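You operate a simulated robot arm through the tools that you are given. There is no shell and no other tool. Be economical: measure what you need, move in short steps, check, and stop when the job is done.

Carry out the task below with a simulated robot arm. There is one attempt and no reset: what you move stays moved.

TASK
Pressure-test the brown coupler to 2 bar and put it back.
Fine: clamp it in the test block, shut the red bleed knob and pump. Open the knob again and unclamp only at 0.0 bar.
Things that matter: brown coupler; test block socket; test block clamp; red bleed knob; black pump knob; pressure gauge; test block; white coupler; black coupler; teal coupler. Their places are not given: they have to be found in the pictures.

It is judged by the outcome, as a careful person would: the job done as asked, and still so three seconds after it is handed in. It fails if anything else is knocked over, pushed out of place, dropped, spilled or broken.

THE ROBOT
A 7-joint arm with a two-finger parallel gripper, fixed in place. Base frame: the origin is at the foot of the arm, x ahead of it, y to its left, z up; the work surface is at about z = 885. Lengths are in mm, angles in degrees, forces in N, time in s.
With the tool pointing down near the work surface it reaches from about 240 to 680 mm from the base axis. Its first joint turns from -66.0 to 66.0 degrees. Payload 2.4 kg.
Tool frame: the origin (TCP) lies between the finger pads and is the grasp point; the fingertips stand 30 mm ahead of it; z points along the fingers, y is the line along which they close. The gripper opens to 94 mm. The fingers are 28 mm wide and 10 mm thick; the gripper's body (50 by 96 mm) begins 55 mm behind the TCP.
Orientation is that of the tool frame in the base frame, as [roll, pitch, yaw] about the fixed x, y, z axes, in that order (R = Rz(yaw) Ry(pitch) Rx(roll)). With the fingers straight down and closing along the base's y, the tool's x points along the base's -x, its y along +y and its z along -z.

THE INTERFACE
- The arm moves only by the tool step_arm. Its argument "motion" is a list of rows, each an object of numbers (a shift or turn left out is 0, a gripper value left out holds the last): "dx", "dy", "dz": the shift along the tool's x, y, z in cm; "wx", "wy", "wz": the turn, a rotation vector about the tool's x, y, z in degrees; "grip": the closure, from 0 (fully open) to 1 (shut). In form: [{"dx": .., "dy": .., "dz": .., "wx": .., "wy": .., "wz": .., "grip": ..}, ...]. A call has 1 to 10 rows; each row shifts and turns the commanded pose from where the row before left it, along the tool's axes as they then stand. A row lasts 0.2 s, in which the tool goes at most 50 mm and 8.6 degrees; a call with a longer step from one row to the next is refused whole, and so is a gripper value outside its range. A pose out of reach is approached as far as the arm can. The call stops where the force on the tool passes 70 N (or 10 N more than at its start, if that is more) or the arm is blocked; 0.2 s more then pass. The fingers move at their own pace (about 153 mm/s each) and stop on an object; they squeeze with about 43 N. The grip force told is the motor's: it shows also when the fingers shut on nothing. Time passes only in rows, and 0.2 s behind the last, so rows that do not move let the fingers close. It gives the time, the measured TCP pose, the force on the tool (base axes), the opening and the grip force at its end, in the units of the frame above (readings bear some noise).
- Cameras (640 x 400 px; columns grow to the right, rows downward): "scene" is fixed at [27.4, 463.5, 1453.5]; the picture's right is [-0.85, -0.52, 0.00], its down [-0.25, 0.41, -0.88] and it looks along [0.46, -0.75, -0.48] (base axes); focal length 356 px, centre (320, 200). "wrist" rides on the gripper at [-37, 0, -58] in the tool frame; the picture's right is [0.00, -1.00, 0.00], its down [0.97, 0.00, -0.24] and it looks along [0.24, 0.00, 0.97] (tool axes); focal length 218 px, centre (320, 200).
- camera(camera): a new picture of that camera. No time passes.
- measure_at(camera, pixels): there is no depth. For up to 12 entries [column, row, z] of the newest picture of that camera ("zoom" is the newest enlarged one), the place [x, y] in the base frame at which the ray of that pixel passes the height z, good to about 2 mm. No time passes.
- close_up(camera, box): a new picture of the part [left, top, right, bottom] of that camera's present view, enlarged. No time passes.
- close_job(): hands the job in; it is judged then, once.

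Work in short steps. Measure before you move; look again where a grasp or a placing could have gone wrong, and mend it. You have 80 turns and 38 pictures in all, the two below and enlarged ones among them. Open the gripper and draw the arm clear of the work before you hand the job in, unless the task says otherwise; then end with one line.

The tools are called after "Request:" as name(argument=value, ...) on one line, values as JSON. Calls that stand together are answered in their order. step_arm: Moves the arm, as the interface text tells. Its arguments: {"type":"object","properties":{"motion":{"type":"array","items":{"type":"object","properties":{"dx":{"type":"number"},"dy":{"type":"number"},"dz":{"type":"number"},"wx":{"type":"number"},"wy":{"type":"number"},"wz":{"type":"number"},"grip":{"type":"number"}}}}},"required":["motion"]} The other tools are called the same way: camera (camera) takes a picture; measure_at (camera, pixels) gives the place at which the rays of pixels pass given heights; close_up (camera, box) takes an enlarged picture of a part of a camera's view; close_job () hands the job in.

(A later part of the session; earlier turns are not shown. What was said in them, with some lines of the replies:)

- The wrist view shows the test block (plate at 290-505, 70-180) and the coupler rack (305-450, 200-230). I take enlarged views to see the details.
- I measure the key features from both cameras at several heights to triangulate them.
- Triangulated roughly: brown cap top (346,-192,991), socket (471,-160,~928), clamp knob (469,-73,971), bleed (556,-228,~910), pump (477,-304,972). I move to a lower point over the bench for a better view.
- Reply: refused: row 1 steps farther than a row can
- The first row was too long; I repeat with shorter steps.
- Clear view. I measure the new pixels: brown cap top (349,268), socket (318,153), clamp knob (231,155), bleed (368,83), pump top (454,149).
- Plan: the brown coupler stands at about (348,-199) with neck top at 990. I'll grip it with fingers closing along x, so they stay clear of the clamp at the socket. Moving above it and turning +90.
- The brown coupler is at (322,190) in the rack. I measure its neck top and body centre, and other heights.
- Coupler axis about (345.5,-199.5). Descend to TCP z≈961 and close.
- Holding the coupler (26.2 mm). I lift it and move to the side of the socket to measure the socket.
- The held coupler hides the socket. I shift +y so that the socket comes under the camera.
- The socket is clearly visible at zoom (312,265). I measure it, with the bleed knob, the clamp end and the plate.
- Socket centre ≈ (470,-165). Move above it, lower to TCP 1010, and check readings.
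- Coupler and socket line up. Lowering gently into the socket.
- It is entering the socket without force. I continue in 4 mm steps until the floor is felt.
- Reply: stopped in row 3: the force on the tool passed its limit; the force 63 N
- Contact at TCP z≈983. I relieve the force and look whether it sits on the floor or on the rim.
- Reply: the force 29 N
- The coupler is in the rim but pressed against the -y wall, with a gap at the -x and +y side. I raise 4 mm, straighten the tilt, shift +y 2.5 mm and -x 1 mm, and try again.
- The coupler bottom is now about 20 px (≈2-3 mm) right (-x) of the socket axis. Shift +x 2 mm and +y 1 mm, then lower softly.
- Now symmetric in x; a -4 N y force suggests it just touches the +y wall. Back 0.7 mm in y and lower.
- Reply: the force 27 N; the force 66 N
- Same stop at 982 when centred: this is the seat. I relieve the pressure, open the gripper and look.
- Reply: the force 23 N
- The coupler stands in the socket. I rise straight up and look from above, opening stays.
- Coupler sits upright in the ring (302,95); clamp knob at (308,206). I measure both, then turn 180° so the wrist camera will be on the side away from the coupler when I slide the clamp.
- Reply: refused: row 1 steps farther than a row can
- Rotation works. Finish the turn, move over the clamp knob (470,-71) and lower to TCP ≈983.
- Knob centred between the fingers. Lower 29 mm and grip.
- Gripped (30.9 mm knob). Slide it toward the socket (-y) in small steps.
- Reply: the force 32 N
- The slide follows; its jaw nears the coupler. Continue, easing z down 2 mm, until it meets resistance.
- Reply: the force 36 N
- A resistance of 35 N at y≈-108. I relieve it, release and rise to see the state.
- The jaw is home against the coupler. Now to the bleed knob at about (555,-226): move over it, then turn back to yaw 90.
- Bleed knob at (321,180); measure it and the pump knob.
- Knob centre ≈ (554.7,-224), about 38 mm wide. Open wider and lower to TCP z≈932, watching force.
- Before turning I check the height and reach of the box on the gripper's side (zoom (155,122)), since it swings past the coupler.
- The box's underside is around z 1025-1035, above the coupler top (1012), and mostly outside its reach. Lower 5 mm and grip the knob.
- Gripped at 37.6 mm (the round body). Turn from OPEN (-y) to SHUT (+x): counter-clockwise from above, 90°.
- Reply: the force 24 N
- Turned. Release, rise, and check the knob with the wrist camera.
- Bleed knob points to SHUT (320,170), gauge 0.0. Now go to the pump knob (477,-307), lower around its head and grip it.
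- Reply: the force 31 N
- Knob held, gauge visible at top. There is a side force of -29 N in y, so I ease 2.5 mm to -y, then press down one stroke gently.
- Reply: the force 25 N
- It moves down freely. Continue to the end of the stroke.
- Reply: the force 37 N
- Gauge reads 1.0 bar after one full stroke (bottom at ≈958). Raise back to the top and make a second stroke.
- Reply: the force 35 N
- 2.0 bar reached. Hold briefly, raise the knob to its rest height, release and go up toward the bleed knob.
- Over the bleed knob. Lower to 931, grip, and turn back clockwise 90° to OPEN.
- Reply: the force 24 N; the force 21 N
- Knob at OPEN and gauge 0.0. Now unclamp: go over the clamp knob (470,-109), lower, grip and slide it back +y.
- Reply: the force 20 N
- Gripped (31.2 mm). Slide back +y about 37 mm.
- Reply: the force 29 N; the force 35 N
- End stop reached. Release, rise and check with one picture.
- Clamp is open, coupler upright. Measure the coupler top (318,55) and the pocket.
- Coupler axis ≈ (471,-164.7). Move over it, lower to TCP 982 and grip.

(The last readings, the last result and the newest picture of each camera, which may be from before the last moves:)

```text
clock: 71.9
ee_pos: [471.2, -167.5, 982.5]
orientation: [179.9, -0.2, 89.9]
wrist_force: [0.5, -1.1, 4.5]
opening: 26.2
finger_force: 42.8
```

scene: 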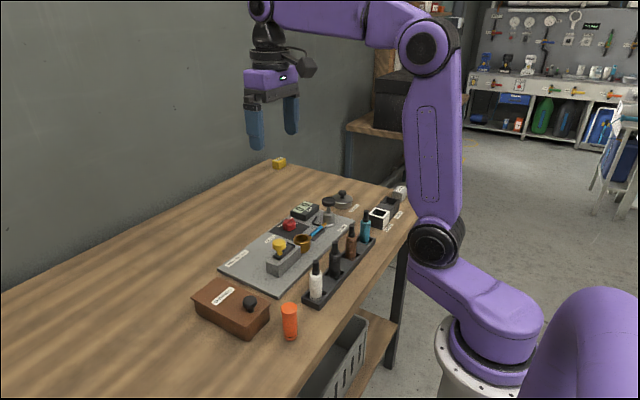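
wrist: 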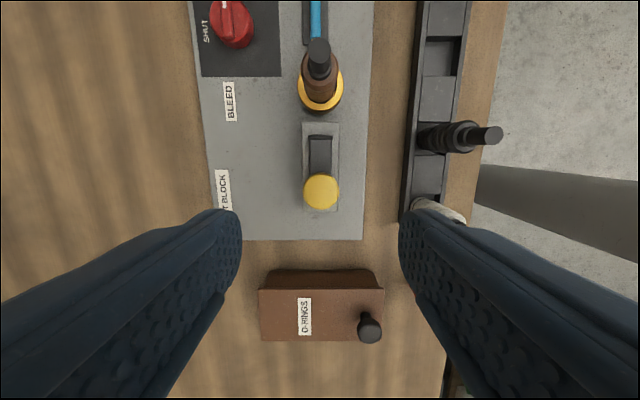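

Gripped. Lift straight up 120 mm and carry it to above its pocket (346.5,-201).

Request:
step_arm(motion=[{"dz": -2}, {"dz": -3}, {"dz": -4}, {"dz": -3}, {"dy": -3.1, "dx": -0.85}, {"dy": -3.1, "dx": -0.85}, {"dy": -3.1, "dx": -0.85}, {"dy": -3.1, "dx": -0.85}, {}])

Request:
step_arm(motion=[{"dz": 4}, {"dz": 4}, {"dz": 2}, {}])

Request:
step_arm(motion=[{}])

Request:
close_up(camera="wrist", box=[240, 110, 400, 230])

```text
clock: 73.9
ee_pos: [346.4, -199.9, 1104.0]
orientation: [-180.0, -0.3, 90.0]
wrist_force: [0.3, 0.7, -0.2]
opening: 26.1
finger_force: 43.2
```

```text
clock: 74.9
ee_pos: [346.9, -198.9, 1004.7]
orientation: [-180.0, -0.4, 89.8]
wrist_force: [-0.1, -0.1, -1.6]
opening: 26.2
finger_force: 43.0
```

```text
clock: 75.3
ee_pos: [346.8, -199.2, 1004.0]
orientation: [180.0, -0.2, 89.9]
wrist_force: [-0.3, 0.5, -0.4]
opening: 26.3
finger_force: 43.3
```

```text
3.33 times, centred on (320, 170) of wrist
```

zoom: 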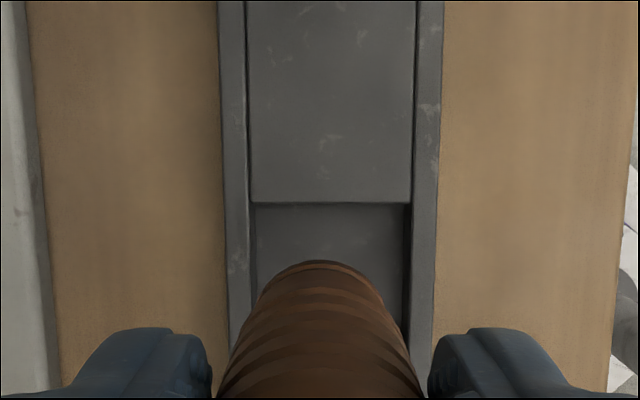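

Slightly left of the pocket centre in x. Check the y of the coupler's far bottom edge.

Request:
measure_at(camera="zoom", pixels=[[322, 262, 933], [322, 262, 938], [330, 203, 898], [330, 203, 890], [255, 300, 898], [405, 300, 898]])

```text
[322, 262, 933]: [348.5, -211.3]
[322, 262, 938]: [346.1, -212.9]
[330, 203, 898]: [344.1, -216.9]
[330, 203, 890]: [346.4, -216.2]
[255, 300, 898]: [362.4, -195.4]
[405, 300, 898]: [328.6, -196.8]
```

Coupler centre ≈ (347,-198.5); pocket centre (345.5,-199.7). Shift by (-1.3,-1.2) mm and lower to TCP ≈962.

Request:
step_arm(motion=[{"dx": -0.12, "dy": -0.13}, {"dz": 1}, {"dz": 1}, {"dz": 0.8}, {"dz": 0.6}, {"dz": 0.5}, {}])

Request:
step_arm(motion=[{"dz": 0.3}, {}])

```text
clock: 76.9
ee_pos: [346.2, -199.3, 965.6]
orientation: [179.9, -0.4, 90.0]
wrist_force: [-4.5, 3.8, 30.8]
opening: 26.0
finger_force: 43.2
```

```text
clock: 77.5
ee_pos: [345.8, -200.5, 964.2]
orientation: [179.6, 0.0, 89.9]
wrist_force: [-4.3, -0.9, 19.1]
opening: 25.6
finger_force: 42.5
stopped in row 2: the force on the tool passed its limit (the readings are from after the stop); the commanded pose is now the measured one
```

Contact at 965, while the original grasp height was 960.5, so it may be catching an edge. Look.

Request:
close_up(camera="scene", box=[310, 200, 390, 290])

```text
4.44 times, centred on (350, 245) of scene
```

zoom: 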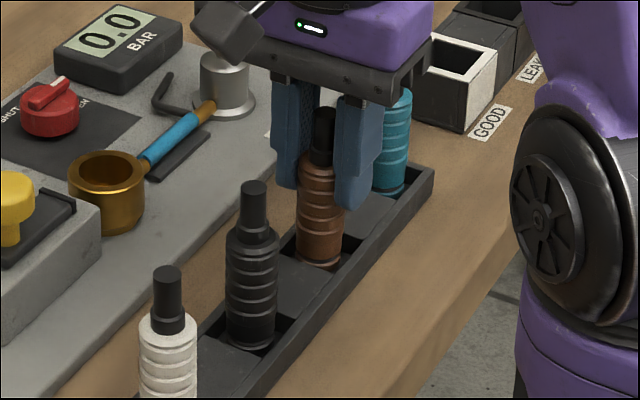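

Comparing neck-top positions with the first picture (expected ≈(327,110), now (324,112)), the coupler is at its original height, so it rests on the pocket floor; only my grip height differs. Relieve and release, then rise clear.

Request:
step_arm(motion=[{"dz": -0.1}, {}, {"grip": 0.6}, {"grip": 0.45}, {}])

Request:
step_arm(motion=[{"dz": -2}, {"dz": -4}, {"dz": -4}, {"dz": -4}, {"dz": -4, "grip": 0}, {"dz": -4}, {}, {}])

Request:
close_up(camera="scene", box=[255, 180, 395, 300])

```text
clock: 78.7
ee_pos: [345.7, -200.2, 962.7]
orientation: [179.8, -0.1, 89.9]
wrist_force: [-0.6, -0.8, 0.2]
opening: 51.8
finger_force: 0.0
```

```text
clock: 80.5
ee_pos: [345.9, -201.8, 1184.3]
orientation: [179.8, -0.2, 89.9]
wrist_force: [-1.0, 1.0, 0.7]
opening: 94.1
finger_force: 0.1
```

```text
3.33 times, centred on (325, 240) of scene
```

zoom: 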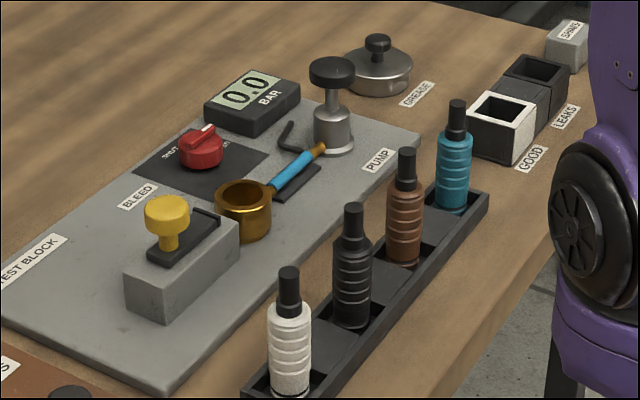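

The brown coupler stands upright in its pocket in line with the others, the bleed is open, the clamp is open and the gauge reads 0.0. The arm is clear, so I hand the job in.

Request:
close_job()

```text
The job is handed in.
```

I pressure-tested the brown coupler to 2.0 bar, bled it to 0.0 bar before unclamping, and put it back upright in its rack pocket.
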